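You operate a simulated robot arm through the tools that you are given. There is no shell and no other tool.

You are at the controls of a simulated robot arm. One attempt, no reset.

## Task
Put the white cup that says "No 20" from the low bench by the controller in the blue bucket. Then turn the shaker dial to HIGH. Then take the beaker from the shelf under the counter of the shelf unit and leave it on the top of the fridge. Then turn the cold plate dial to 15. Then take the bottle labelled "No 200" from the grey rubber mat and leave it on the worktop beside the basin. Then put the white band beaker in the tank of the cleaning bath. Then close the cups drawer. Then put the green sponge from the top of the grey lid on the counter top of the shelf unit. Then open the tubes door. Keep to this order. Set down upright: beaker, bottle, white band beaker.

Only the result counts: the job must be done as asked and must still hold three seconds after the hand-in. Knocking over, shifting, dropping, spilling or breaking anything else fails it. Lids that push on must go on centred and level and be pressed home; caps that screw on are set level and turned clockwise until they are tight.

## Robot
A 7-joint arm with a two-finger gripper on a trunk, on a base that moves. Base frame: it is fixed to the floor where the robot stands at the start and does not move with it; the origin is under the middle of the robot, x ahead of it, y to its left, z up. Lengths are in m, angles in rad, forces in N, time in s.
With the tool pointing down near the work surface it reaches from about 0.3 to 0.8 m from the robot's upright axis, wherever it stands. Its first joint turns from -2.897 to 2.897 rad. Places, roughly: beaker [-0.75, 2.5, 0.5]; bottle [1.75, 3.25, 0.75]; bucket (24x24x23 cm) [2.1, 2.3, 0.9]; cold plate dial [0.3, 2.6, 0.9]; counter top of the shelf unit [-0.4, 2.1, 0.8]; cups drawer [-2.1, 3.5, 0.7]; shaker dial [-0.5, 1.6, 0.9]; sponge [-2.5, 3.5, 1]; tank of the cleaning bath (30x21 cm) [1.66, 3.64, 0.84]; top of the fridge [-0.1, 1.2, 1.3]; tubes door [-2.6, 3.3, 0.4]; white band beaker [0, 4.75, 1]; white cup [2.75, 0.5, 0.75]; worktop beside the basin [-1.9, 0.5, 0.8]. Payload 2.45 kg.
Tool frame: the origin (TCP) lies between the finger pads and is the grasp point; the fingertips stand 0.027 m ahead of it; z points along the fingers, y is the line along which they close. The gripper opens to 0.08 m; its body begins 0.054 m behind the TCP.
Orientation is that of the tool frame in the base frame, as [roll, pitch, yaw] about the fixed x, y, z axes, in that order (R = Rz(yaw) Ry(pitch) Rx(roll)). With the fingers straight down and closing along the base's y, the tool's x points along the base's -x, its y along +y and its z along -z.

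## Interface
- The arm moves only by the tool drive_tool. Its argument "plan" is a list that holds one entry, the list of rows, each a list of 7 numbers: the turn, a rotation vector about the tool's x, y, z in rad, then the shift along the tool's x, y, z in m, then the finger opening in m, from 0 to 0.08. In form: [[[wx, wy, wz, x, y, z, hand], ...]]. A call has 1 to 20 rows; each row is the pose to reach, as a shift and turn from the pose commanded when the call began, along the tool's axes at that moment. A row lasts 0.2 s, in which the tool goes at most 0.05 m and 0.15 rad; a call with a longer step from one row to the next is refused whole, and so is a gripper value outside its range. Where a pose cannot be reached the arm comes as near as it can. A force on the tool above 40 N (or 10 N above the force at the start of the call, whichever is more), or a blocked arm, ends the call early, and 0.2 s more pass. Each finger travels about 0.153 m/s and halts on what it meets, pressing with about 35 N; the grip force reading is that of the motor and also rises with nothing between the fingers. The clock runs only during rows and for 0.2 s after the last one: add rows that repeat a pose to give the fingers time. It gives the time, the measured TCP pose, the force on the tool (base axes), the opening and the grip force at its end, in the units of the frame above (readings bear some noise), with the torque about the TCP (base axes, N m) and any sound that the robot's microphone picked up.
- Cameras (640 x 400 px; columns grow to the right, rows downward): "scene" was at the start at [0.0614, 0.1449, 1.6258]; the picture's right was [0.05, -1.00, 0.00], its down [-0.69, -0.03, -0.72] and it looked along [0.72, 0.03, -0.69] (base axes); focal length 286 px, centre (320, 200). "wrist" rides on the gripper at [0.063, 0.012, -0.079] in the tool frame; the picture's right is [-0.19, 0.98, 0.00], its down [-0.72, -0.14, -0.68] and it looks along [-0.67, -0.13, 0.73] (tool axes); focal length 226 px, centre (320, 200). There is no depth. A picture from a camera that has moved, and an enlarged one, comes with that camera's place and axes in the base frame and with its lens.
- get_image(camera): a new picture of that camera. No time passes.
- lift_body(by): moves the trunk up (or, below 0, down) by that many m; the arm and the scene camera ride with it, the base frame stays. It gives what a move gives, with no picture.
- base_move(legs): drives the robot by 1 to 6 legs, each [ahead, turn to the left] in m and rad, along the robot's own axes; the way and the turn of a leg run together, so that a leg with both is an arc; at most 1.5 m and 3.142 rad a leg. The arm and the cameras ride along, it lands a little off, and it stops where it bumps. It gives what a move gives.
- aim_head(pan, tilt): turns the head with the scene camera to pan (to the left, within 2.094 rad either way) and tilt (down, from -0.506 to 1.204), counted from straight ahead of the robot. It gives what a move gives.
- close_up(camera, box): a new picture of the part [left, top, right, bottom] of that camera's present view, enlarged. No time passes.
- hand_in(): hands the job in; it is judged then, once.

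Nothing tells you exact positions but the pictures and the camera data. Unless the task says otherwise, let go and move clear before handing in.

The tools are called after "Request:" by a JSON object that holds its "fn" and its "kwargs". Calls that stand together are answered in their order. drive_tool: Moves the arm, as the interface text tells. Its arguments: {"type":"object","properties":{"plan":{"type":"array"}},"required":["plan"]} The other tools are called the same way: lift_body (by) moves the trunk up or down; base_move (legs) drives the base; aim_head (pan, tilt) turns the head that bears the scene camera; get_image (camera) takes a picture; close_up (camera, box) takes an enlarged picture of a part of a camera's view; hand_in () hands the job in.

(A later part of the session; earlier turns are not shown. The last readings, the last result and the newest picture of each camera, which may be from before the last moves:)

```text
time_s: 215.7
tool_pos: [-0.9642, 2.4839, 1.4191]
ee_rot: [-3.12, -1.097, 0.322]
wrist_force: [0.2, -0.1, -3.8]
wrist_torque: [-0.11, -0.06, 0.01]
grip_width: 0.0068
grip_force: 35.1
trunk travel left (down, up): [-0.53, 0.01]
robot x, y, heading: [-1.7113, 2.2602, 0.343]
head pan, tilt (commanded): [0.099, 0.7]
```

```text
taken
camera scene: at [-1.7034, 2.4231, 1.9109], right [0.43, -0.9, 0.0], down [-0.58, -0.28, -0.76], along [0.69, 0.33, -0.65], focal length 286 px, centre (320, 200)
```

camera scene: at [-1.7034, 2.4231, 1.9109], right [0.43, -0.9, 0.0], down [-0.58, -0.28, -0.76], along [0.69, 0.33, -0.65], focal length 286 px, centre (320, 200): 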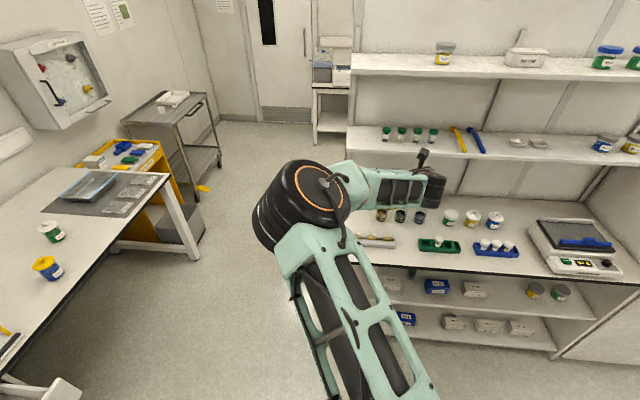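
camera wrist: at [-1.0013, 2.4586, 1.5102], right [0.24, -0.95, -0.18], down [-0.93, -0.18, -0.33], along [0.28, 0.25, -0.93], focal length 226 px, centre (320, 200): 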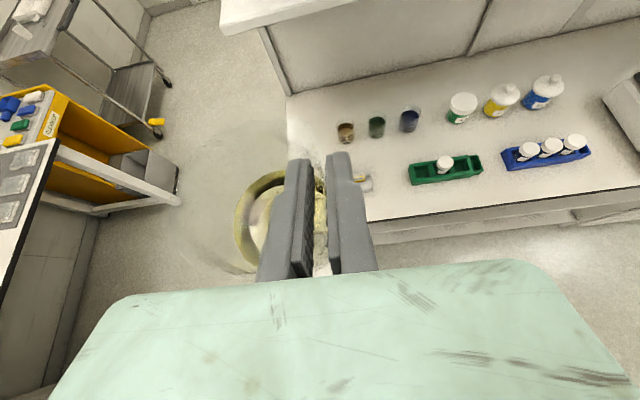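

I raise a little more for clearance over the fridge top, then drive down the aisle and turn to face the fridge.

Request:
{"fn": "drive_tool", "kwargs": {"plan": [[[0, 0, 0, 0.0335, 0, -0.017, 0.0], [0, 0, 0, 0.0625, 0, -0.0317, 0.0], [0, 0, 0, 0.0625, 0, -0.0317, 0.0]]]}}

Request:
{"fn": "base_move", "kwargs": {"legs": [[0, -1.554], [0.75, 0], [0.75, 0], [0, 1.571]]}}

Request:
{"fn": "get_image", "kwargs": {"camera": "wrist"}}

Request:
{"fn": "get_image", "kwargs": {"camera": "scene"}}

```text
time_s: 216.5
tool_pos: [-0.9656, 2.4821, 1.4901]
ee_rot: [-3.122, -1.096, 0.323]
wrist_force: [-0.8, 0.0, -3.4]
wrist_torque: [-0.1, -0.05, 0.01]
grip_width: 0.0067
grip_force: 34.7
trunk travel left (down, up): [-0.53, 0.01]
robot x, y, heading: [-1.7153, 2.2587, 0.341]
head pan, tilt (commanded): [0.099, 0.7]
```

```text
time_s: 232.1
tool_pos: [-0.4417, 1.1174, 1.4903]
ee_rot: [-3.12, -1.1, 0.369]
wrist_force: [-0.1, 1.1, -3.4]
wrist_torque: [-0.1, -0.02, -0.01]
grip_width: 0.006
grip_force: 34.1
trunk travel left (down, up): [-0.53, 0.01]
robot x, y, heading: [-1.1802, 0.8606, 0.385]
head pan, tilt (commanded): [0.099, 0.7]
```

```text
taken
camera wrist: at [-0.4768, 1.09, 1.5814], right [0.29, -0.94, -0.18], down [-0.92, -0.22, -0.33], along [0.27, 0.26, -0.93], focal length 226 px, centre (320, 200)
```

wrist: 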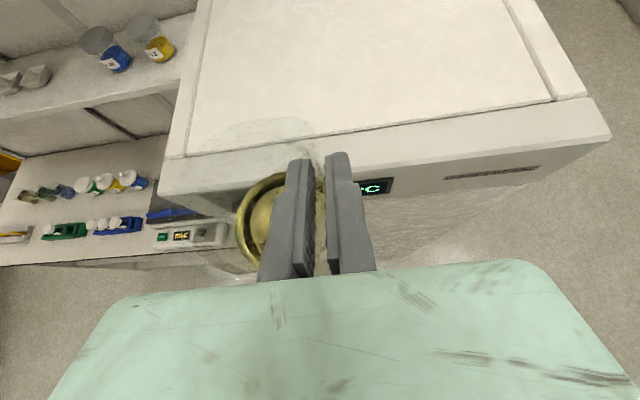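

```text
taken
camera scene: at [-1.1766, 1.0249, 1.911], right [0.47, -0.88, 0.0], down [-0.57, -0.3, -0.76], along [0.68, 0.36, -0.64], focal length 286 px, centre (320, 200)
```

scene: 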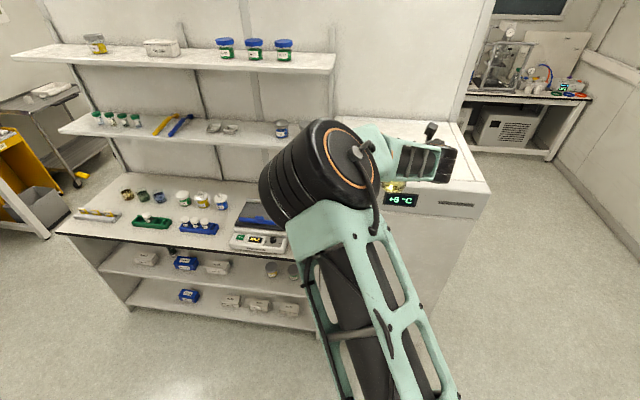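

The fridge top is at z≈1.32, and the beaker bottom clears it by ~6 cm. I drive forward 0.26 m to bring the beaker over it.

Request:
{"fn": "base_move", "kwargs": {"legs": [[0.26, 0]]}}

Request:
{"fn": "get_image", "kwargs": {"camera": "wrist"}}

Request:
{"fn": "get_image", "kwargs": {"camera": "scene"}}

```text
time_s: 233.9
tool_pos: [-0.1978, 1.2121, 1.4907]
ee_rot: [-3.121, -1.097, 0.361]
wrist_force: [-0.5, 1.1, -4.6]
wrist_torque: [-0.12, -0.04, 0.01]
grip_width: 0.006
grip_force: 34.2
trunk travel left (down, up): [-0.53, 0.01]
robot x, y, heading: [-0.9411, 0.9575, 0.382]
head pan, tilt (commanded): [0.099, 0.7]
```

```text
taken
camera wrist: at [-0.2332, 1.1833, 1.5807], right [0.28, -0.94, -0.18], down [-0.92, -0.21, -0.33], along [0.27, 0.26, -0.93], focal length 226 px, centre (320, 200)
```

wrist: 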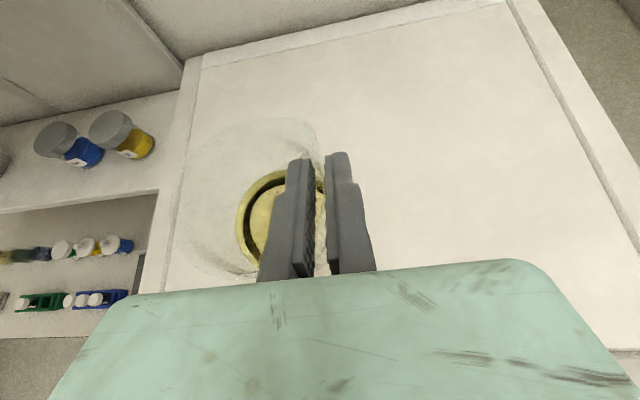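

```text
taken
camera scene: at [-0.9331, 1.123, 1.911], right [0.46, -0.89, 0.0], down [-0.57, -0.3, -0.76], along [0.68, 0.35, -0.65], focal length 286 px, centre (320, 200)
```

scene: 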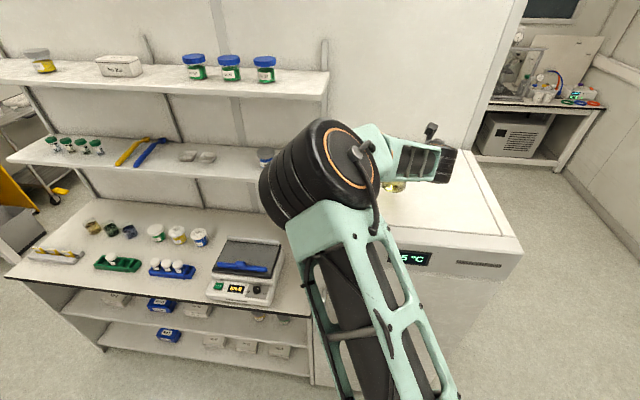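

Well over the fridge top. I lower 5 cm, then in small steps watching the force.

Request:
{"fn": "drive_tool", "kwargs": {"plan": [[[0, 0, 0, -0.0133, 0, 0.0068, 0.0], [0, 0, 0, -0.0267, 0, 0.0137, 0.0], [0, 0, 0, -0.0356, 0, 0.0183, 0.0], [0, 0, 0, -0.0427, 0, 0.0219, 0.0], [0, 0, 0, -0.0427, 0, 0.0219, 0.0]]]}}

Request:
{"fn": "drive_tool", "kwargs": {"plan": [[[0, 0, 0, -0.0027, 0, 0.0014, 0.0], [0, 0, 0, -0.0053, 0, 0.0027, 0.0], [0, 0, 0, -0.0053, 0, 0.0027, 0.0]]]}}

```text
time_s: 235.1
tool_pos: [-0.1996, 1.21, 1.4414]
ee_rot: [-3.121, -1.097, 0.363]
wrist_force: [0.4, 0.5, -3.9]
wrist_torque: [-0.15, -0.06, 0.0]
grip_width: 0.0059
grip_force: 34.0
trunk travel left (down, up): [-0.53, 0.01]
robot x, y, heading: [-0.9383, 0.9579, 0.382]
head pan, tilt (commanded): [0.099, 0.7]
```

```text
time_s: 235.9
tool_pos: [-0.199, 1.2103, 1.436]
ee_rot: [-3.12, -1.097, 0.362]
wrist_force: [-0.5, 0.0, -4.2]
wrist_torque: [-0.13, -0.02, 0.05]
grip_width: 0.006
grip_force: 34.3
trunk travel left (down, up): [-0.53, 0.01]
robot x, y, heading: [-0.9422, 0.956, 0.381]
head pan, tilt (commanded): [0.099, 0.7]
```

Request:
{"fn": "drive_tool", "kwargs": {"plan": [[[0, 0, 0, -0.0027, 0, 0.0014, 0.0], [0, 0, 0, -0.0044, 0, 0.0023, 0.0], [0, 0, 0, -0.0044, 0, 0.0023, 0.0]]]}}

Request:
{"fn": "drive_tool", "kwargs": {"plan": [[[0, 0, 0, -0.0018, 0, 0.0009, 0.0], [0, 0, 0, -0.0027, 0, 0.0014, 0.0], [0, 0, 0, -0.0027, 0, 0.0014, 0.0]]]}}

```text
time_s: 236.7
tool_pos: [-0.2001, 1.2108, 1.432]
ee_rot: [-3.12, -1.101, 0.361]
wrist_force: [2.1, -0.2, 6.0]
wrist_torque: [-0.02, 0.12, 0.03]
grip_width: 0.0061
grip_force: 34.8
trunk travel left (down, up): [-0.53, 0.01]
robot x, y, heading: [-0.9428, 0.9592, 0.382]
head pan, tilt (commanded): [0.099, 0.7]
```

```text
time_s: 237.5
tool_pos: [-0.2001, 1.2096, 1.4338]
ee_rot: [-3.119, -1.104, 0.359]
wrist_force: [11.5, -1.7, 31.0]
wrist_torque: [0.18, -0.31, -0.09]
grip_width: 0.0059
grip_force: 33.9
trunk travel left (down, up): [-0.53, 0.01]
robot x, y, heading: [-0.9356, 0.9604, 0.39]
head pan, tilt (commanded): [0.099, 0.7]
```

Contact with the fridge top. I ease up to near zero load and check the beaker before releasing.

Request:
{"fn": "drive_tool", "kwargs": {"plan": [[[0, 0, 0, 0.0018, 0, -0.0009, 0.0], [0, 0, 0, 0.0032, 0, -0.0016, 0.0], [0, 0, 0, 0.0032, 0, -0.0016, 0.0]]]}}

Request:
{"fn": "get_image", "kwargs": {"camera": "wrist"}}

Request:
{"fn": "close_up", "kwargs": {"camera": "scene", "box": [340, 130, 480, 240]}}

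```text
time_s: 238.3
tool_pos: [-0.2013, 1.2111, 1.432]
ee_rot: [-3.12, -1.099, 0.361]
wrist_force: [8.5, -0.1, 20.7]
wrist_torque: [0.07, -0.27, -0.07]
grip_width: 0.006
grip_force: 33.6
trunk travel left (down, up): [-0.53, 0.01]
robot x, y, heading: [-0.9404, 0.9609, 0.381]
head pan, tilt (commanded): [0.099, 0.7]
```

```text
taken
camera wrist: at [-0.2361, 1.1826, 1.5236], right [0.28, -0.94, -0.18], down [-0.92, -0.21, -0.33], along [0.27, 0.26, -0.93], focal length 226 px, centre (320, 200)
```

wrist: 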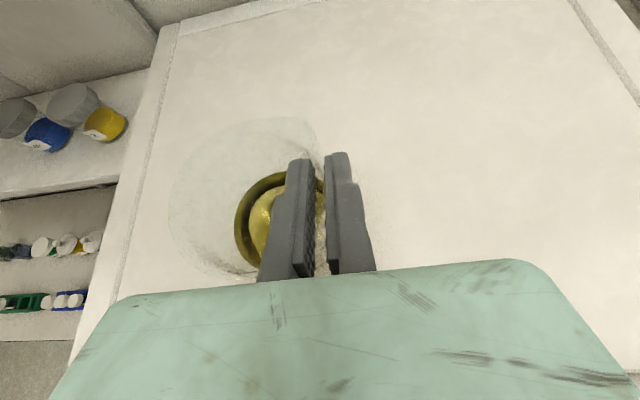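

```text
3.64 times, centred on (410, 185) of scene
camera zoom: at [-0.9359, 1.1212, 1.9112], right [0.46, -0.89, 0.0], down [-0.57, -0.3, -0.77], along [0.68, 0.35, -0.64], focal length 1038 px, centre (-7, 254)
```

zoom: 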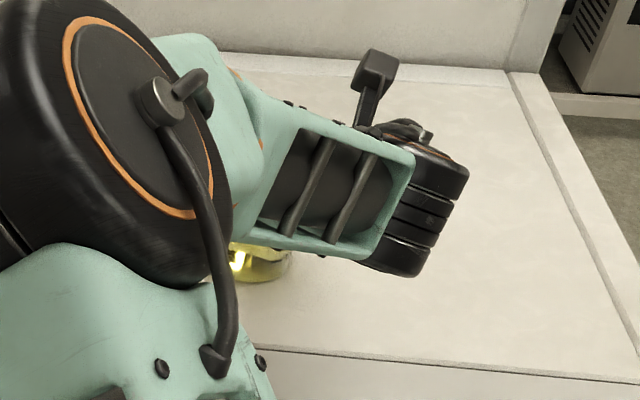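

Request:
{"fn": "drive_tool", "kwargs": {"plan": [[[0, 0, 0, 0.0014, 0, -0.0007, 0.0], [0, 0, 0, 0.0022, 0, -0.0011, 0.0], [0, 0, 0, 0.0022, 0, -0.0011, 0.0]]]}}

```text
time_s: 239.1
tool_pos: [-0.2015, 1.2113, 1.4317]
ee_rot: [-3.123, -1.094, 0.363]
wrist_force: [-1.2, -1.1, 1.7]
wrist_torque: [-0.26, 0.18, 0.03]
grip_width: 0.0059
grip_force: 33.9
trunk travel left (down, up): [-0.53, 0.01]
robot x, y, heading: [-0.9386, 0.9599, 0.386]
head pan, tilt (commanded): [0.099, 0.7]
```

Load is near zero. I open the fingers gently.

Request:
{"fn": "drive_tool", "kwargs": {"plan": [[[0, 0, 0, 0, 0, 0, 0.012], [0, 0, 0, 0, 0, 0, 0.025], [0, 0, 0, 0, 0, 0, 0.04], [0, 0, 0, 0, 0, 0, 0.055], [0, 0, 0, 0, 0, 0, 0.055]]]}}

Request:
{"fn": "get_image", "kwargs": {"camera": "wrist"}}

Request:
{"fn": "close_up", "kwargs": {"camera": "wrist", "box": [160, 100, 440, 290]}}

```text
time_s: 240.3
tool_pos: [-0.2, 1.2104, 1.4345]
ee_rot: [-3.119, -1.1, 0.363]
wrist_force: [0.2, 0.0, 0.7]
wrist_torque: [0.02, 0.02, 0.02]
grip_width: 0.0549
grip_force: 0.0
trunk travel left (down, up): [-0.53, 0.01]
robot x, y, heading: [-0.9413, 0.9584, 0.382]
head pan, tilt (commanded): [0.099, 0.7]
```

```text
taken
camera wrist: at [-0.235, 1.1834, 1.5257], right [0.28, -0.94, -0.18], down [-0.92, -0.21, -0.33], along [0.27, 0.26, -0.93], focal length 226 px, centre (320, 200)
```

wrist: 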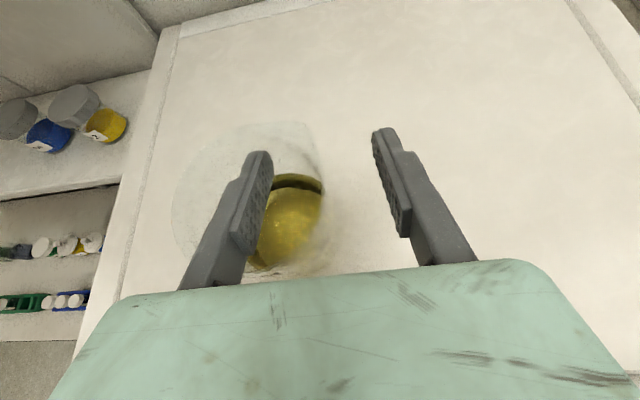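

```text
2.11 times, centred on (300, 195) of wrist
camera zoom: at [-0.235, 1.1834, 1.5257], right [0.28, -0.94, -0.18], down [-0.92, -0.21, -0.33], along [0.27, 0.26, -0.93], focal length 476 px, centre (362, 210)
```

zoom: 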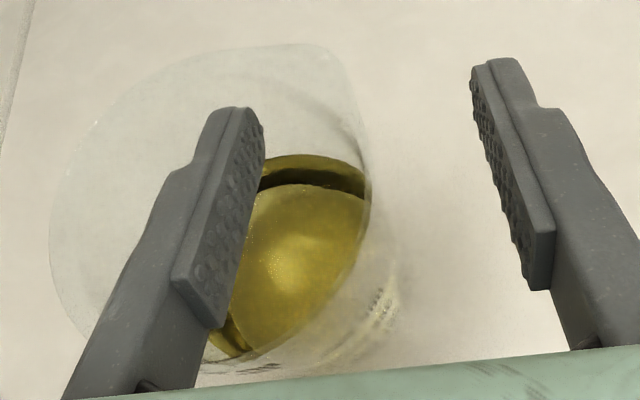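

The beaker stands upright on the fridge top. I raise the fingers straight up out of it.

Request:
{"fn": "drive_tool", "kwargs": {"plan": [[[0, 0, 0, 0.0089, 0, -0.0046, 0.055], [0, 0, 0, 0.0222, 0, -0.0114, 0.055], [0, 0, 0, 0.0445, 0, -0.0228, 0.055], [0, 0, 0, 0.0667, 0, -0.0342, 0.055], [0, 0, 0, 0.0801, 0, -0.0411, 0.055], [0, 0, 0, 0.0801, 0, -0.0411, 0.055]]]}}

Request:
{"fn": "get_image", "kwargs": {"camera": "wrist"}}

```text
time_s: 241.7
tool_pos: [-0.2007, 1.2089, 1.5244]
ee_rot: [-3.122, -1.098, 0.363]
wrist_force: [0.5, 0.3, -1.1]
wrist_torque: [0.02, 0.02, 0.04]
grip_width: 0.055
grip_force: 0.1
trunk travel left (down, up): [-0.53, 0.01]
robot x, y, heading: [-0.9404, 0.9583, 0.379]
head pan, tilt (commanded): [0.099, 0.7]
```

```text
taken
camera wrist: at [-0.2348, 1.182, 1.6152], right [0.28, -0.94, -0.18], down [-0.92, -0.21, -0.33], along [0.27, 0.26, -0.93], focal length 226 px, centre (320, 200)
```

wrist: 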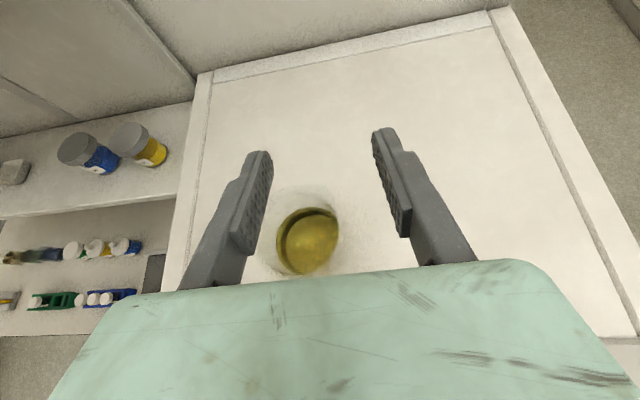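

The beaker is in place. I back away, lower the trunk and bring the arm back to a compact tool-down pose.

Request:
{"fn": "base_move", "kwargs": {"legs": [[-0.33, 0]]}}

Request:
{"fn": "lift_body", "kwargs": {"by": -0.28}}

Request:
{"fn": "drive_tool", "kwargs": {"plan": [[[0, -0.14, 0, -0.01, 0, -0.02, 0.055], [0, -0.28, 0, -0.02, 0, -0.04, 0.055], [0, -0.42, 0, -0.03, 0, -0.06, 0.055], [0, -0.56, 0, -0.04, 0, -0.08, 0.055], [0, -0.7, 0, -0.05, 0, -0.1, 0.055], [0, -0.84, 0, -0.06, 0, -0.12, 0.055], [0, -0.98, 0, -0.07, 0, -0.14, 0.055], [0, -1.1, 0, -0.08, 0, -0.16, 0.055], [0, -1.1, 0, -0.08, 0, -0.16, 0.055]]]}}

Request:
{"fn": "get_image", "kwargs": {"camera": "scene"}}

```text
time_s: 244.1
tool_pos: [-0.5043, 1.0918, 1.5225]
ee_rot: [-3.121, -1.098, 0.368]
wrist_force: [-0.4, 0.9, -0.5]
wrist_torque: [0.01, 0.0, 0.01]
grip_width: 0.0549
grip_force: 0.1
trunk travel left (down, up): [-0.53, 0.01]
robot x, y, heading: [-1.2442, 0.8313, 0.391]
head pan, tilt (commanded): [0.099, 0.7]
stopped in leg 1: the robot was blocked; the commanded pose is now the measured one
```

```text
time_s: 246.9
tool_pos: [-0.5057, 1.0914, 1.2445]
ee_rot: [-3.121, -1.099, 0.368]
wrist_force: [0.5, 0.1, -0.9]
wrist_torque: [0.04, -0.02, -0.04]
grip_width: 0.0551
grip_force: 0.0
trunk travel left (down, up): [-0.25, 0.29]
robot x, y, heading: [-1.249, 0.8365, 0.388]
head pan, tilt (commanded): [0.099, 0.7]
```

```text
time_s: 248.9
tool_pos: [-0.6719, 1.0223, 1.2453]
ee_rot: [-3.132, 0.001, 0.388]
wrist_force: [0.6, -1.2, -0.3]
wrist_torque: [-0.01, 0.02, 0.0]
grip_width: 0.0549
grip_force: 0.0
trunk travel left (down, up): [-0.25, 0.29]
robot x, y, heading: [-1.242, 0.8357, 0.389]
head pan, tilt (commanded): [0.099, 0.7]
```

```text
taken
camera scene: at [-1.2402, 0.9989, 1.6311], right [0.47, -0.88, 0.0], down [-0.57, -0.3, -0.76], along [0.68, 0.36, -0.64], focal length 286 px, centre (320, 200)
```

scene: 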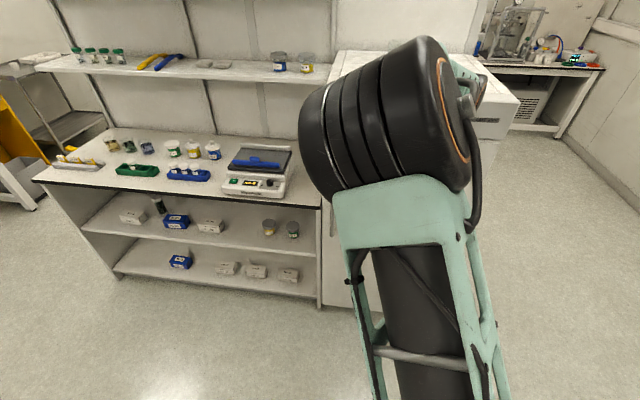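

The base's rear reaches about 0.45 m (it bumped the basin counter). I move forward a bit, un-flip the tool while retracting, then drive round to the other side.

Request:
{"fn": "base_move", "kwargs": {"legs": [[0.12, 0]]}}

Request:
{"fn": "drive_tool", "kwargs": {"plan": [[[0, 0, 0.15, -0.01, 0, 0, 0.05], [0, 0, 0.3, -0.02, 0, 0, 0.05], [0, 0, 0.45, -0.03, 0, 0, 0.05], [0, 0, 0.6, -0.04, 0, 0, 0.05], [0, 0, 0.75, -0.05, 0, 0, 0.05], [0, 0, 0.9, -0.06, 0, 0, 0.05], [0, 0, 1.05, -0.07, 0, 0, 0.05], [0, 0, 1.2, -0.08, 0, 0, 0.05], [0, 0, 1.35, -0.09, 0, 0, 0.05], [0, 0, 1.5, -0.1, 0, 0, 0.05], [0, 0, 1.65, -0.11, 0, 0, 0.05], [0, 0, 1.8, -0.12, 0, 0, 0.05], [0, 0, 1.95, -0.13, 0, 0, 0.05], [0, 0, 2.1, -0.14, 0, 0, 0.05], [0, 0, 2.25, -0.14, 0, 0.02, 0.05], [0, 0, 2.4, -0.14, 0, 0.04, 0.05], [0, 0, 2.55, -0.14, 0, 0.06, 0.05], [0, 0, 2.7, -0.14, 0, 0.08, 0.05], [0, 0, 2.85, -0.14, 0, 0.1, 0.05], [0, 0, 3.0, -0.14, 0, 0.12, 0.05]]]}}

Request:
{"fn": "aim_head", "kwargs": {"pan": 0.0, "tilt": 0.5}}

Request:
{"fn": "get_image", "kwargs": {"camera": "scene"}}

```text
time_s: 250.2
tool_pos: [-0.5578, 1.0688, 1.245]
ee_rot: [-3.133, 0.002, 0.388]
wrist_force: [0.3, -0.3, -0.8]
wrist_torque: [-0.01, 0.02, 0.02]
grip_width: 0.0551
grip_force: 0.1
trunk travel left (down, up): [-0.25, 0.29]
robot x, y, heading: [-1.1333, 0.8797, 0.394]
head pan, tilt (commanded): [0.099, 0.7]
```

```text
time_s: 254.4
tool_pos: [-0.69, 1.0168, 1.1273]
ee_rot: [3.132, -0.001, -2.613]
wrist_force: [0.0, 1.0, 0.8]
wrist_torque: [0.03, -0.02, 0.0]
grip_width: 0.0502
grip_force: 0.0
trunk travel left (down, up): [-0.25, 0.29]
robot x, y, heading: [-1.1304, 0.8867, 0.392]
head pan, tilt (commanded): [0.099, 0.7]
```

```text
time_s: 255.1
tool_pos: [-0.6896, 1.017, 1.1278]
ee_rot: [3.133, 0.001, -2.612]
wrist_force: [0.0, 0.7, -1.1]
wrist_torque: [0.0, -0.02, -0.03]
grip_width: 0.0499
grip_force: 0.1
trunk travel left (down, up): [-0.25, 0.29]
robot x, y, heading: [-1.1339, 0.8827, 0.389]
head pan, tilt (commanded): [0.0, 0.499]
```

```text
taken
camera scene: at [-1.1191, 1.0395, 1.6488], right [0.38, -0.93, 0.0], down [-0.44, -0.18, -0.88], along [0.81, 0.33, -0.48], focal length 286 px, centre (320, 200)
```

scene: 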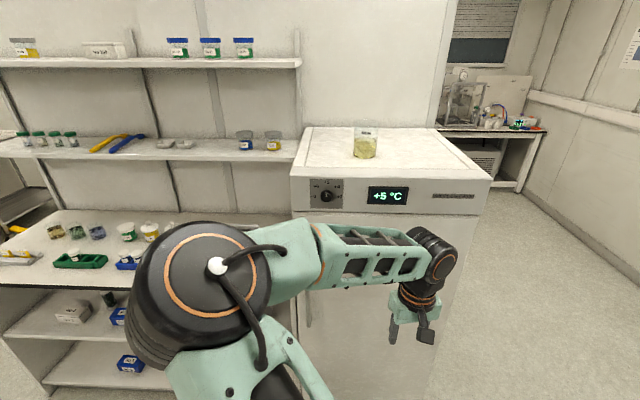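

The beaker stands upright on the fridge. Now I drive around to the other side of the shelf unit for the cold plate.

Request:
{"fn": "base_move", "kwargs": {"legs": [[0, -1.6], [1.2, 0], [0, 1.571], [1.35, 0], [1.3, 0], [0, 1.571]]}}

Request:
{"fn": "aim_head", "kwargs": {"pan": 0.6, "tilt": 0.5}}

Request:
{"fn": "get_image", "kwargs": {"camera": "scene"}}

```text
time_s: 285.3
tool_pos: [1.6208, 1.2025, 1.1277]
ee_rot: [3.133, 0.0, -1.045]
wrist_force: [-0.9, 1.0, -0.7]
wrist_torque: [0.03, -0.01, -0.01]
grip_width: 0.05
grip_force: 0.0
trunk travel left (down, up): [-0.25, 0.29]
robot x, y, heading: [1.7545, 0.763, 1.96]
head pan, tilt (commanded): [0.0, 0.499]
```

```text
time_s: 286.3
tool_pos: [1.6224, 1.2015, 1.1278]
ee_rot: [3.133, 0.002, -1.042]
wrist_force: [0.4, -0.4, 0.2]
wrist_torque: [0.02, 0.01, -0.01]
grip_width: 0.0499
grip_force: 0.1
trunk travel left (down, up): [-0.25, 0.29]
robot x, y, heading: [1.7575, 0.7598, 1.958]
head pan, tilt (commanded): [0.6, 0.499]
```

```text
taken
camera scene: at [1.5567, 0.7414, 1.6488], right [0.55, 0.83, 0.0], down [0.4, -0.26, -0.88], along [-0.73, 0.48, -0.48], focal length 286 px, centre (320, 200)
```

scene: 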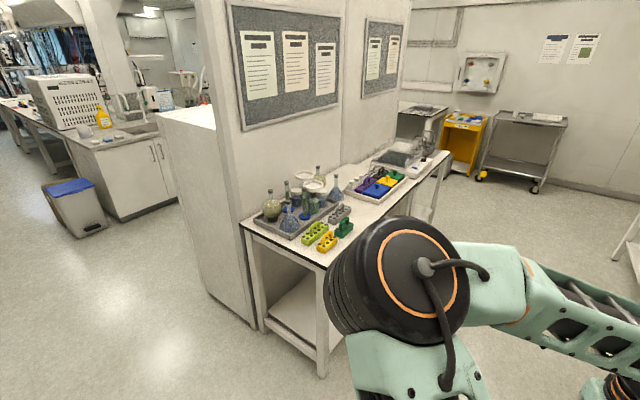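

I see the counter with flasks and racks on this side and the cold plate further along. I drive up the aisle to it.

Request:
{"fn": "base_move", "kwargs": {"legs": [[0, -0.03], [1.1, 0], [1.05, 0]]}}

Request:
{"fn": "aim_head", "kwargs": {"pan": 1.4, "tilt": 0.7}}

Request:
{"fn": "get_image", "kwargs": {"camera": "scene"}}

```text
time_s: 297.4
tool_pos: [0.8287, 3.2263, 1.1274]
ee_rot: [3.135, -0.001, -1.05]
wrist_force: [-0.8, 0.9, 0.6]
wrist_torque: [0.01, 0.02, 0.0]
grip_width: 0.0501
grip_force: 0.0
trunk travel left (down, up): [-0.25, 0.29]
robot x, y, heading: [0.9627, 2.7846, 1.952]
head pan, tilt (commanded): [0.6, 0.499]
```

```text
time_s: 298.6
tool_pos: [0.8294, 3.2259, 1.1275]
ee_rot: [3.133, -0.001, -1.052]
wrist_force: [0.1, -0.4, 0.3]
wrist_torque: [0.02, 0.01, 0.04]
grip_width: 0.05
grip_force: 0.2
trunk travel left (down, up): [-0.25, 0.29]
robot x, y, heading: [0.9623, 2.7809, 1.951]
head pan, tilt (commanded): [1.4, 0.7]
```

```text
taken
camera scene: at [0.7539, 2.6969, 1.6311], right [-0.21, 0.98, 0.0], down [0.63, 0.13, -0.77], along [-0.75, -0.16, -0.64], focal length 286 px, centre (320, 200)
```

scene: 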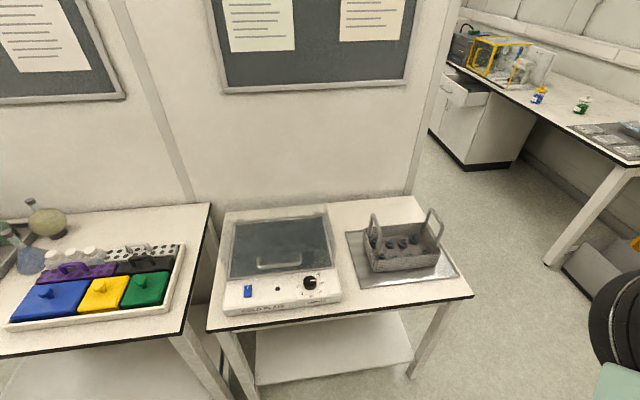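

Request:
{"fn": "close_up", "kwargs": {"camera": "scene", "box": [210, 250, 350, 330]}}

Request:
{"fn": "close_up", "kwargs": {"camera": "scene", "box": [285, 265, 335, 300]}}

```text
4.57 times, centred on (280, 290) of scene
camera zoom: at [0.7539, 2.6969, 1.6311], right [-0.21, 0.98, 0.0], down [0.63, 0.13, -0.77], along [-0.75, -0.16, -0.64], focal length 1306 px, centre (503, -211)
```

zoom: 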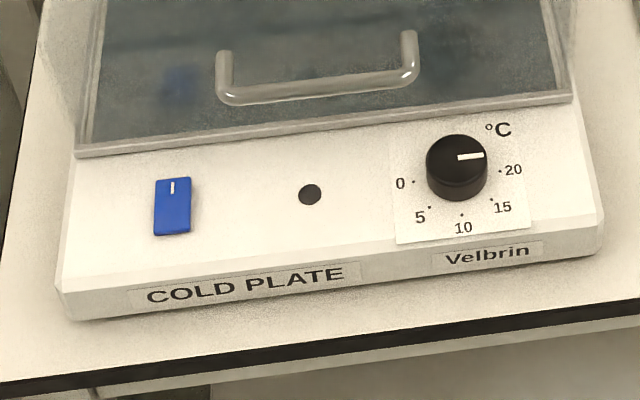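

```text
11.43 times, centred on (310, 282) of scene
camera zoom: at [0.7539, 2.6969, 1.6311], right [-0.21, 0.98, 0.0], down [0.63, 0.13, -0.77], along [-0.75, -0.16, -0.64], focal length 3264 px, centre (434, -743)
```

zoom: 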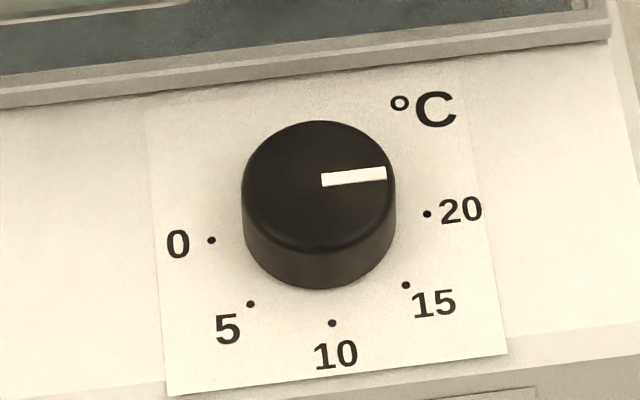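

The cold plate dial points at 20; 15 is 45° clockwise of it (front-right). I turn to face the counter.

Request:
{"fn": "base_move", "kwargs": {"legs": [[0, 1.551], [0.1, 0]]}}

Request:
{"fn": "aim_head", "kwargs": {"pan": 0.1, "tilt": 0.8}}

Request:
{"fn": "get_image", "kwargs": {"camera": "scene"}}

Request:
{"fn": "get_image", "kwargs": {"camera": "wrist"}}

```text
time_s: 303.6
tool_pos: [0.4291, 2.6272, 1.128]
ee_rot: [3.133, -0.001, 0.5]
wrist_force: [1.1, 0.7, -0.2]
wrist_torque: [0.01, 0.05, 0.02]
grip_width: 0.0498
grip_force: 0.0
trunk travel left (down, up): [-0.25, 0.29]
robot x, y, heading: [0.8706, 2.7526, -2.788]
head pan, tilt (commanded): [1.4, 0.7]
```

```text
time_s: 305.1
tool_pos: [0.4295, 2.628, 1.1268]
ee_rot: [3.131, 0.0, 0.499]
wrist_force: [0.4, 1.1, 0.3]
wrist_torque: [-0.02, 0.03, 0.01]
grip_width: 0.0502
grip_force: 0.0
trunk travel left (down, up): [-0.25, 0.29]
robot x, y, heading: [0.8724, 2.7519, -2.79]
head pan, tilt (commanded): [0.099, 0.799]
```

```text
taken
camera scene: at [0.8662, 2.5912, 1.6229], right [-0.44, 0.9, 0.0], down [0.64, 0.32, -0.7], along [-0.63, -0.31, -0.72], focal length 286 px, centre (320, 200)
```

scene: 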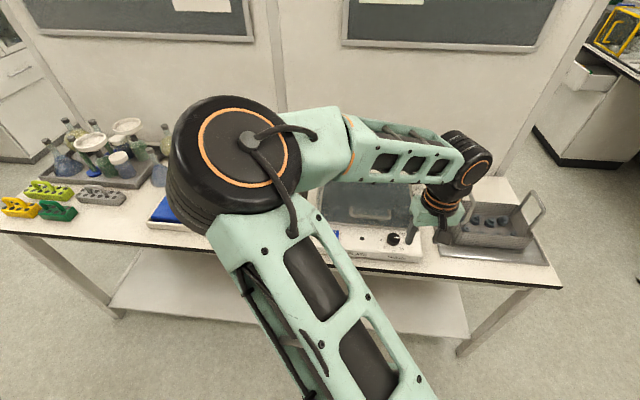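

```text
taken
camera wrist: at [0.4879, 2.648, 1.2057], right [0.3, -0.95, 0.01], down [-0.7, -0.21, 0.68], along [-0.65, -0.21, -0.73], focal length 226 px, centre (320, 200)
```

wrist: 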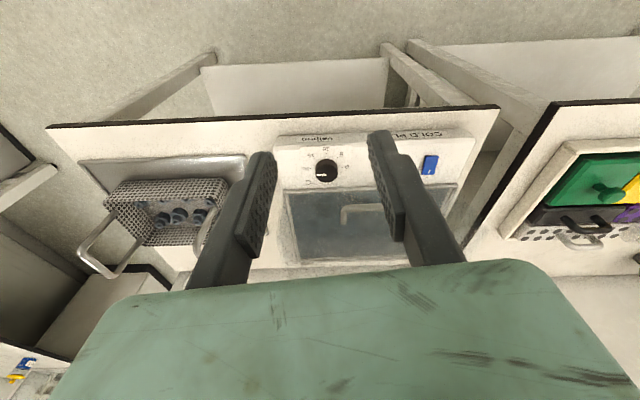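

Request:
{"fn": "close_up", "kwargs": {"camera": "wrist", "box": [280, 130, 380, 200]}}

Request:
{"fn": "close_up", "kwargs": {"camera": "scene", "box": [360, 215, 440, 265]}}

```text
5.71 times, centred on (330, 165) of wrist
camera zoom: at [0.4879, 2.648, 1.2057], right [0.3, -0.95, 0.01], down [-0.7, -0.21, 0.68], along [-0.65, -0.21, -0.73], focal length 1292 px, centre (263, 400)
```

zoom: 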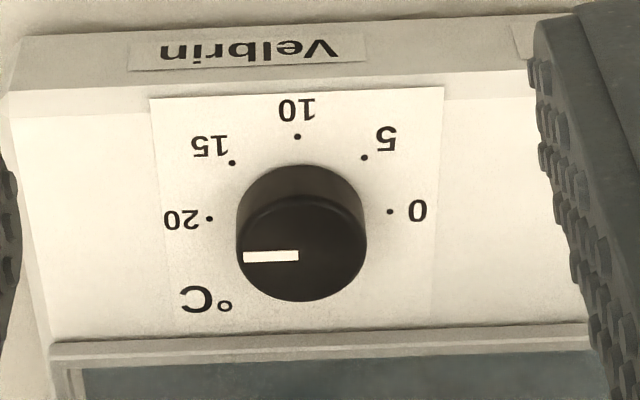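

```text
8.00 times, centred on (400, 240) of scene
camera zoom: at [0.8662, 2.5912, 1.6229], right [-0.44, 0.9, 0.0], down [0.64, 0.32, -0.7], along [-0.63, -0.31, -0.72], focal length 2284 px, centre (-320, -120)
```

zoom: 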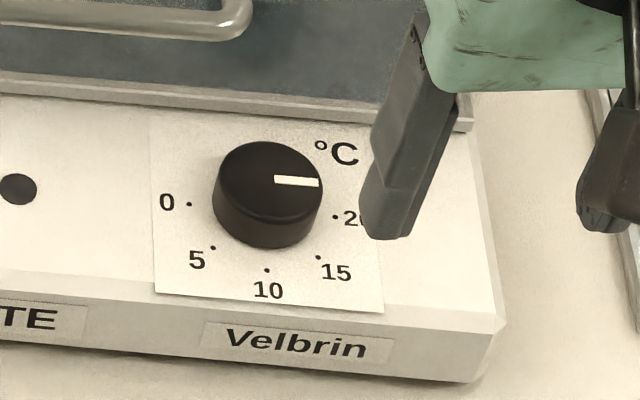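

The knob is near (0.27, 2.563) with its top around z≈0.89. I move above it with the fingers pre-turned and look again.

Request:
{"fn": "drive_tool", "kwargs": {"plan": [[[0.003, 0, -0.06, -0.034, -0.004, 0.024, 0.05], [0.006, 0, -0.12, -0.068, -0.008, 0.048, 0.05], [0.009, 0, -0.18, -0.102, -0.012, 0.072, 0.05], [0.0106, 0, -0.254, -0.136, -0.016, 0.096, 0.05], [0.0106, 0, -0.254, -0.17, -0.0187, 0.12, 0.05], [0.0106, 0, -0.254, -0.17, -0.0187, 0.12, 0.05]]]}}

Request:
{"fn": "get_image", "kwargs": {"camera": "wrist"}}

Request:
{"fn": "close_up", "kwargs": {"camera": "wrist", "box": [240, 30, 400, 130]}}

Request:
{"fn": "get_image", "kwargs": {"camera": "scene"}}

```text
time_s: 306.5
tool_pos: [0.2715, 2.5604, 1.0084]
ee_rot: [-3.139, 0.003, 0.755]
wrist_force: [-0.4, -0.1, -0.4]
wrist_torque: [0.02, 0.01, 0.01]
grip_width: 0.0499
grip_force: 0.1
trunk travel left (down, up): [-0.25, 0.29]
robot x, y, heading: [0.8757, 2.7519, -2.785]
head pan, tilt (commanded): [0.099, 0.799]
```

```text
taken
camera wrist: at [0.3245, 2.5962, 1.0856], right [0.53, -0.85, 0.0], down [-0.62, -0.39, 0.68], along [-0.58, -0.36, -0.73], focal length 226 px, centre (320, 200)
```

wrist: 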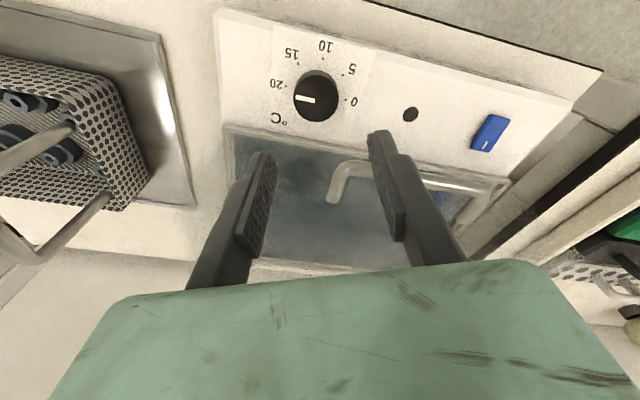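

```text
4.00 times, centred on (320, 80) of wrist
camera zoom: at [0.3245, 2.5962, 1.0856], right [0.53, -0.85, 0.0], down [-0.62, -0.39, 0.68], along [-0.58, -0.36, -0.73], focal length 904 px, centre (320, 680)
```

zoom: 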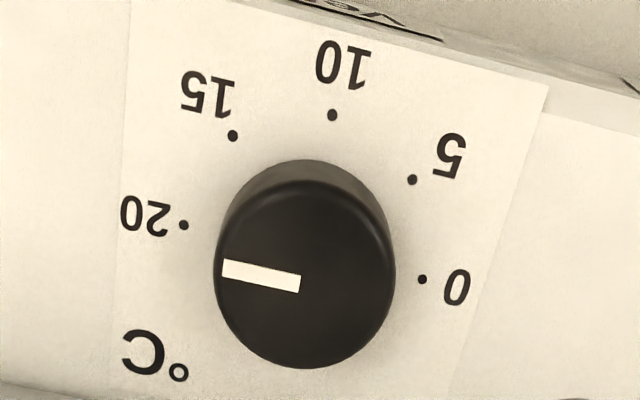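

```text
taken
camera scene: at [0.866, 2.5912, 1.6229], right [-0.44, 0.9, 0.0], down [0.64, 0.32, -0.7], along [-0.63, -0.31, -0.72], focal length 286 px, centre (320, 200)
```

scene: 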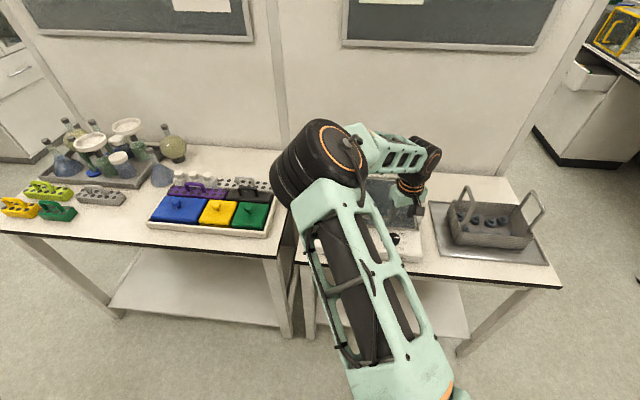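

Combining the two wrist views, the knob top is at z≈0.88, axis (0.265, 2.560), about 40 mm wide. I centre and go down part-way to confirm.

Request:
{"fn": "drive_tool", "kwargs": {"plan": [[[0, 0, 0, -0.0047, -0.0045, 0.025, 0.058], [0, 0, 0, -0.0047, -0.0045, 0.05, 0.058], [0, 0, 0, -0.0047, -0.0045, 0.07, 0.058], [0, 0, 0, -0.0047, -0.0045, 0.07, 0.058]]]}}

Request:
{"fn": "get_image", "kwargs": {"camera": "wrist"}}

Request:
{"fn": "close_up", "kwargs": {"camera": "wrist", "box": [240, 60, 400, 180]}}

```text
time_s: 307.5
tool_pos: [0.2634, 2.5614, 0.9371]
ee_rot: [-3.141, 0.001, 0.755]
wrist_force: [-0.4, -0.2, 0.2]
wrist_torque: [0.01, -0.03, 0.03]
grip_width: 0.0579
grip_force: 0.0
trunk travel left (down, up): [-0.25, 0.29]
robot x, y, heading: [0.8719, 2.7507, -2.782]
head pan, tilt (commanded): [0.099, 0.799]
```

```text
taken
camera wrist: at [0.3172, 2.5963, 1.0156], right [0.53, -0.85, 0.0], down [-0.62, -0.39, 0.68], along [-0.58, -0.36, -0.73], focal length 226 px, centre (320, 200)
```

wrist: 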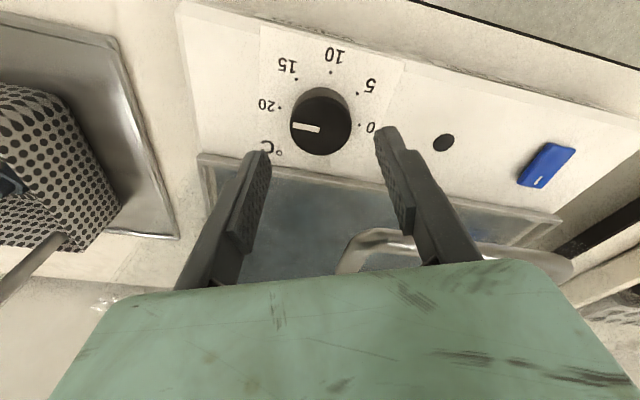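

```text
3.33 times, centred on (320, 120) of wrist
camera zoom: at [0.3172, 2.5963, 1.0156], right [0.53, -0.85, 0.0], down [-0.62, -0.39, 0.68], along [-0.58, -0.36, -0.73], focal length 754 px, centre (320, 467)
```

zoom: 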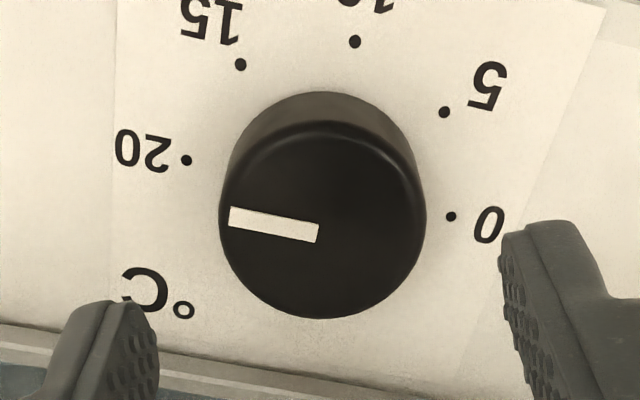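

Centred to ~1 mm. I descend around the knob, watching the force.

Request:
{"fn": "drive_tool", "kwargs": {"plan": [[[0, 0, 0, 0.001, 0.0005, 0.015, 0.058], [0, 0, 0, 0.001, 0.0005, 0.03, 0.058], [0, 0, 0, 0.001, 0.0005, 0.04, 0.058], [0, 0, 0, 0.001, 0.0005, 0.043, 0.058], [0, 0, 0, 0.001, 0.0005, 0.043, 0.058]]]}}

Request:
{"fn": "get_image", "kwargs": {"camera": "wrist"}}

Request:
{"fn": "close_up", "kwargs": {"camera": "scene", "box": [350, 170, 450, 270]}}

```text
time_s: 308.7
tool_pos: [0.2645, 2.5625, 0.8947]
ee_rot: [-3.14, 0.002, 0.755]
wrist_force: [1.0, 0.4, 1.0]
wrist_torque: [-0.09, 0.06, 0.01]
grip_width: 0.058
grip_force: 0.0
trunk travel left (down, up): [-0.25, 0.29]
robot x, y, heading: [0.8761, 2.7526, -2.785]
head pan, tilt (commanded): [0.099, 0.799]
```

```text
taken
camera wrist: at [0.318, 2.5969, 0.9725], right [0.53, -0.85, 0.0], down [-0.62, -0.39, 0.68], along [-0.58, -0.36, -0.73], focal length 226 px, centre (320, 200)
```

wrist: 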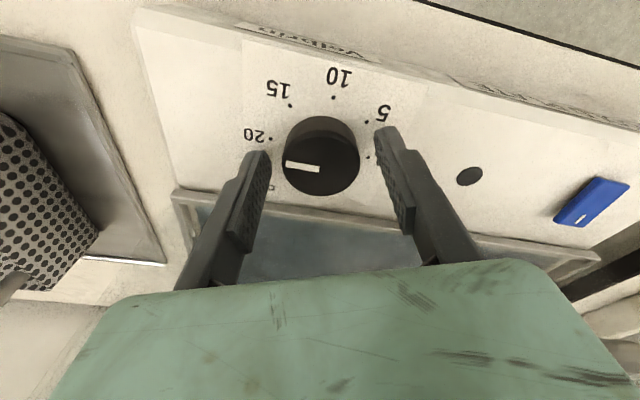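

```text
4.00 times, centred on (400, 220) of scene
camera zoom: at [0.8663, 2.5914, 1.6229], right [-0.44, 0.9, 0.0], down [0.64, 0.32, -0.7], along [-0.63, -0.31, -0.72], focal length 1142 px, centre (0, 120)
```

zoom: 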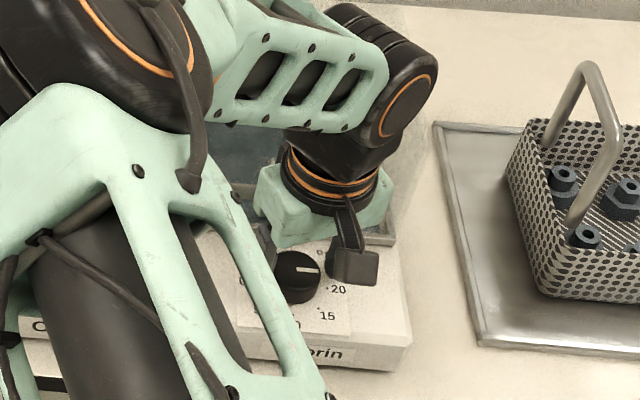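

The fingers straddle the knob. I close and turn clockwise 45°.

Request:
{"fn": "drive_tool", "kwargs": {"plan": [[[0, 0, 0, 0, 0, 0, 0.045], [0, 0, 0, 0, 0, 0, 0.03], [0, 0, 0, 0, 0, 0, 0.03], [0, 0, 0.131, 0, 0, 0, 0.03], [0, 0, 0.262, 0, 0, 0, 0.03], [0, 0, 0.393, 0, 0, 0, 0.03], [0, 0, 0.524, 0, 0, 0, 0.03], [0, 0, 0.655, 0, 0, 0, 0.03], [0, 0, 0.785, 0, 0, 0, 0.03], [0, 0, 0.785, 0, 0, 0, 0.03]]]}}

Request:
{"fn": "get_image", "kwargs": {"camera": "wrist"}}

Request:
{"fn": "close_up", "kwargs": {"camera": "scene", "box": [360, 210, 440, 265]}}

```text
time_s: 309.9
tool_pos: [0.2716, 2.5642, 0.8945]
ee_rot: [-3.141, -0.01, 0.465]
wrist_force: [21.7, 7.3, 14.7]
wrist_torque: [-0.1, 0.71, 0.44]
grip_width: 0.0405
grip_force: 7.9
trunk travel left (down, up): [-0.25, 0.29]
robot x, y, heading: [0.876, 2.7503, -2.783]
head pan, tilt (commanded): [0.099, 0.799]
stopped in row 6: the force on the tool passed its limit at 46 N (the readings are from after the stop); the commanded pose is now the measured one
```

```text
taken
camera wrist: at [0.3318, 2.5822, 0.9731], right [0.27, -0.96, 0.0], down [-0.71, -0.2, 0.68], along [-0.65, -0.18, -0.74], focal length 226 px, centre (320, 200)
```

wrist: 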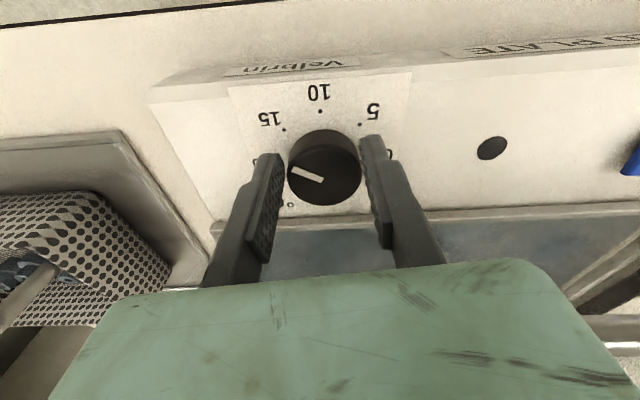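

```text
7.27 times, centred on (400, 238) of scene
camera zoom: at [0.8709, 2.593, 1.6232], right [-0.44, 0.9, 0.0], down [0.64, 0.32, -0.7], along [-0.63, -0.31, -0.72], focal length 2077 px, centre (-262, -73)
```

zoom: 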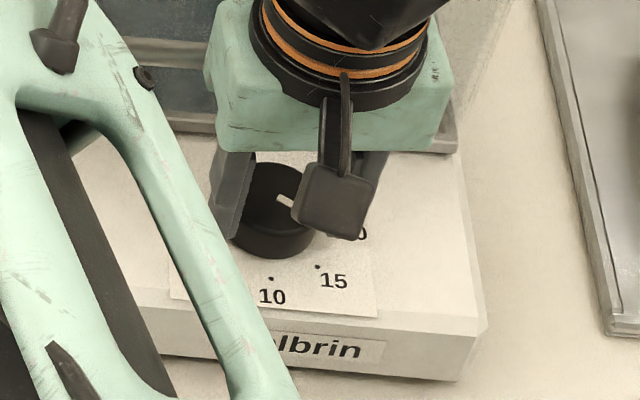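

Request:
{"fn": "close_up", "kwargs": {"camera": "wrist", "box": [220, 90, 420, 240]}}

Request:
{"fn": "get_image", "kwargs": {"camera": "scene"}}

```text
2.67 times, centred on (320, 165) of wrist
camera zoom: at [0.3318, 2.5822, 0.9731], right [0.27, -0.96, 0.0], down [-0.71, -0.2, 0.68], along [-0.65, -0.18, -0.74], focal length 603 px, centre (320, 293)
```

zoom: 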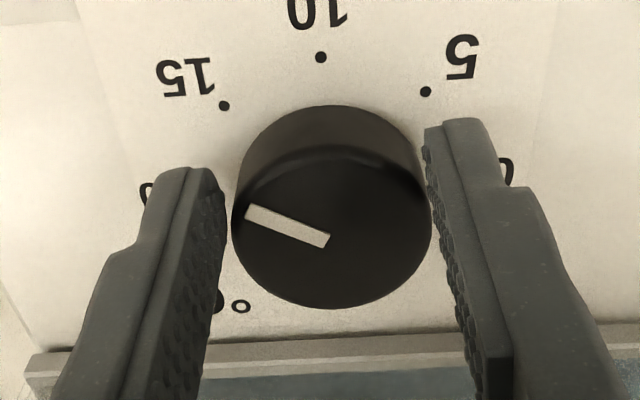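

```text
taken
camera scene: at [0.8709, 2.593, 1.6232], right [-0.44, 0.9, 0.0], down [0.64, 0.32, -0.7], along [-0.63, -0.31, -0.72], focal length 286 px, centre (320, 200)
```

scene: 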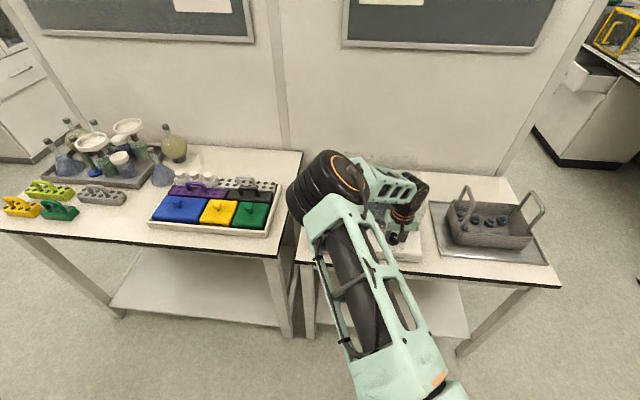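

The knob turned about 17° before the hand met the lid's handle behind it. I open, rise and look at the mark; then I'll lean the hand toward me to clear the handle.

Request:
{"fn": "drive_tool", "kwargs": {"plan": [[[0, 0, 0, 0, 0, 0, 0.05], [0, 0, 0, 0, 0, 0, 0.058], [0, 0, 0, 0, 0, -0.02, 0.058], [0, 0, 0, 0, 0, -0.045, 0.058], [0, 0, 0, 0, 0, -0.07, 0.058], [0, 0, 0, 0, 0, -0.07, 0.058]]]}}

Request:
{"fn": "get_image", "kwargs": {"camera": "wrist"}}

Request:
{"fn": "close_up", "kwargs": {"camera": "wrist", "box": [240, 40, 400, 160]}}

Request:
{"fn": "close_up", "kwargs": {"camera": "scene", "box": [340, 180, 440, 270]}}

```text
time_s: 311.4
tool_pos: [0.2678, 2.5625, 0.9634]
ee_rot: [3.141, -0.008, 0.465]
wrist_force: [0.8, 0.9, -0.6]
wrist_torque: [0.03, -0.03, -0.01]
grip_width: 0.058
grip_force: 0.1
trunk travel left (down, up): [-0.25, 0.29]
robot x, y, heading: [0.8727, 2.7498, -2.786]
head pan, tilt (commanded): [0.099, 0.799]
```

```text
taken
camera wrist: at [0.3277, 2.5804, 1.042], right [0.27, -0.96, 0.0], down [-0.71, -0.2, 0.68], along [-0.65, -0.18, -0.74], focal length 226 px, centre (320, 200)
```

wrist: 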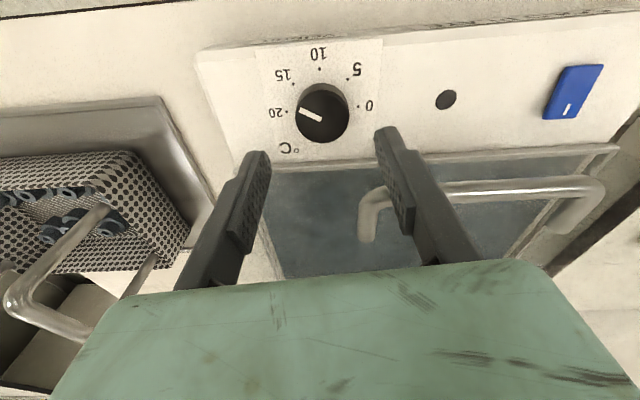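

```text
3.33 times, centred on (320, 100) of wrist
camera zoom: at [0.3277, 2.5804, 1.042], right [0.27, -0.96, 0.0], down [-0.71, -0.2, 0.68], along [-0.65, -0.18, -0.74], focal length 754 px, centre (320, 533)
```

zoom: 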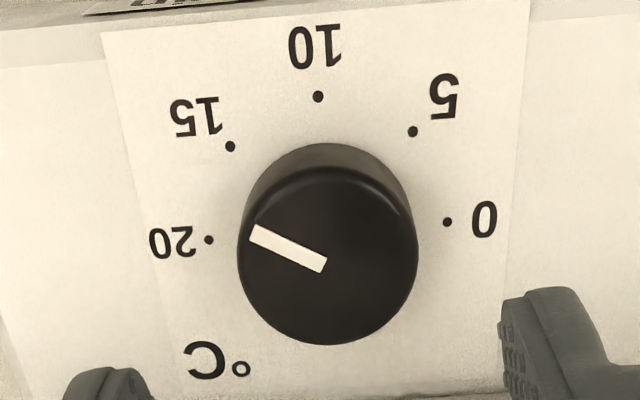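

```text
4.44 times, centred on (390, 225) of scene
camera zoom: at [0.8667, 2.5913, 1.6228], right [-0.44, 0.9, 0.0], down [0.64, 0.32, -0.7], along [-0.63, -0.31, -0.72], focal length 1269 px, centre (9, 89)
```

zoom: 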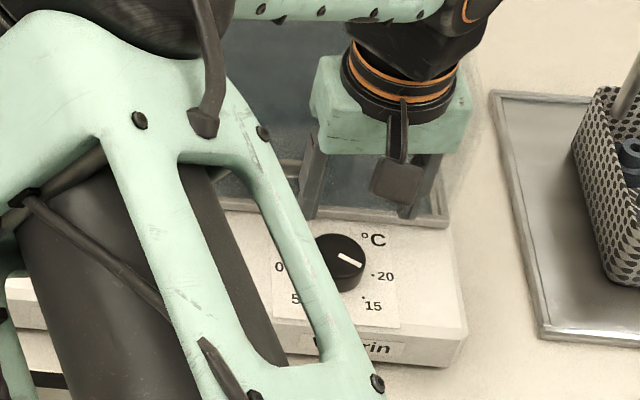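

The mark has gone about 25° of the 45°. I turn the fingers back a little, lean the hand 20° toward me, and check before re-gripping.

Request:
{"fn": "drive_tool", "kwargs": {"plan": [[[0, 0, -0.08, 0, 0, 0, 0.058], [0, 0, -0.155, 0, 0, 0, 0.058], [0, 0, -0.155, 0, 0, 0, 0.058]]]}}

Request:
{"fn": "drive_tool", "kwargs": {"plan": [[[0, -0.12, 0, 0, 0, 0, 0.058], [0, -0.24, 0, 0, 0, 0, 0.058], [0, -0.349, 0, 0, 0, 0, 0.058], [0, -0.349, 0, 0, 0, 0, 0.058]]]}}

Request:
{"fn": "get_image", "kwargs": {"camera": "wrist"}}

```text
time_s: 312.1
tool_pos: [0.2664, 2.5636, 0.9633]
ee_rot: [3.138, -0.007, 0.622]
wrist_force: [-0.3, -0.7, 0.6]
wrist_torque: [0.02, 0.03, -0.02]
grip_width: 0.0581
grip_force: 0.1
trunk travel left (down, up): [-0.25, 0.29]
robot x, y, heading: [0.8748, 2.7496, -2.782]
head pan, tilt (commanded): [0.099, 0.799]
```

```text
time_s: 313.1
tool_pos: [0.2672, 2.5629, 0.9622]
ee_rot: [3.139, 0.344, 0.622]
wrist_force: [-0.2, 0.2, 0.5]
wrist_torque: [0.0, -0.02, 0.0]
grip_width: 0.0579
grip_force: 0.0
trunk travel left (down, up): [-0.25, 0.29]
robot x, y, heading: [0.8723, 2.7501, -2.785]
head pan, tilt (commanded): [0.099, 0.799]
```

```text
taken
camera wrist: at [0.3435, 2.6034, 1.0153], right [0.42, -0.9, 0.07], down [-0.45, -0.14, 0.88], along [-0.79, -0.4, -0.46], focal length 226 px, centre (320, 200)
```

wrist: 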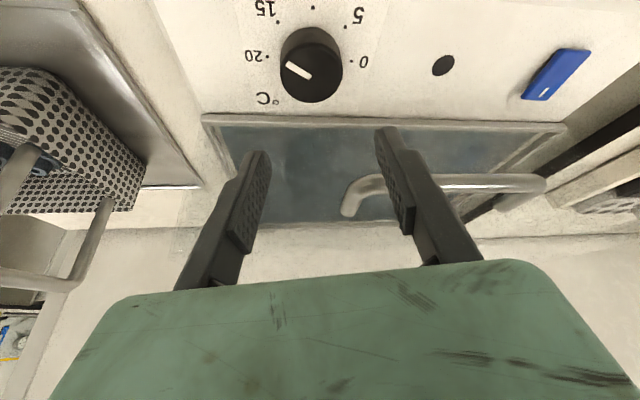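

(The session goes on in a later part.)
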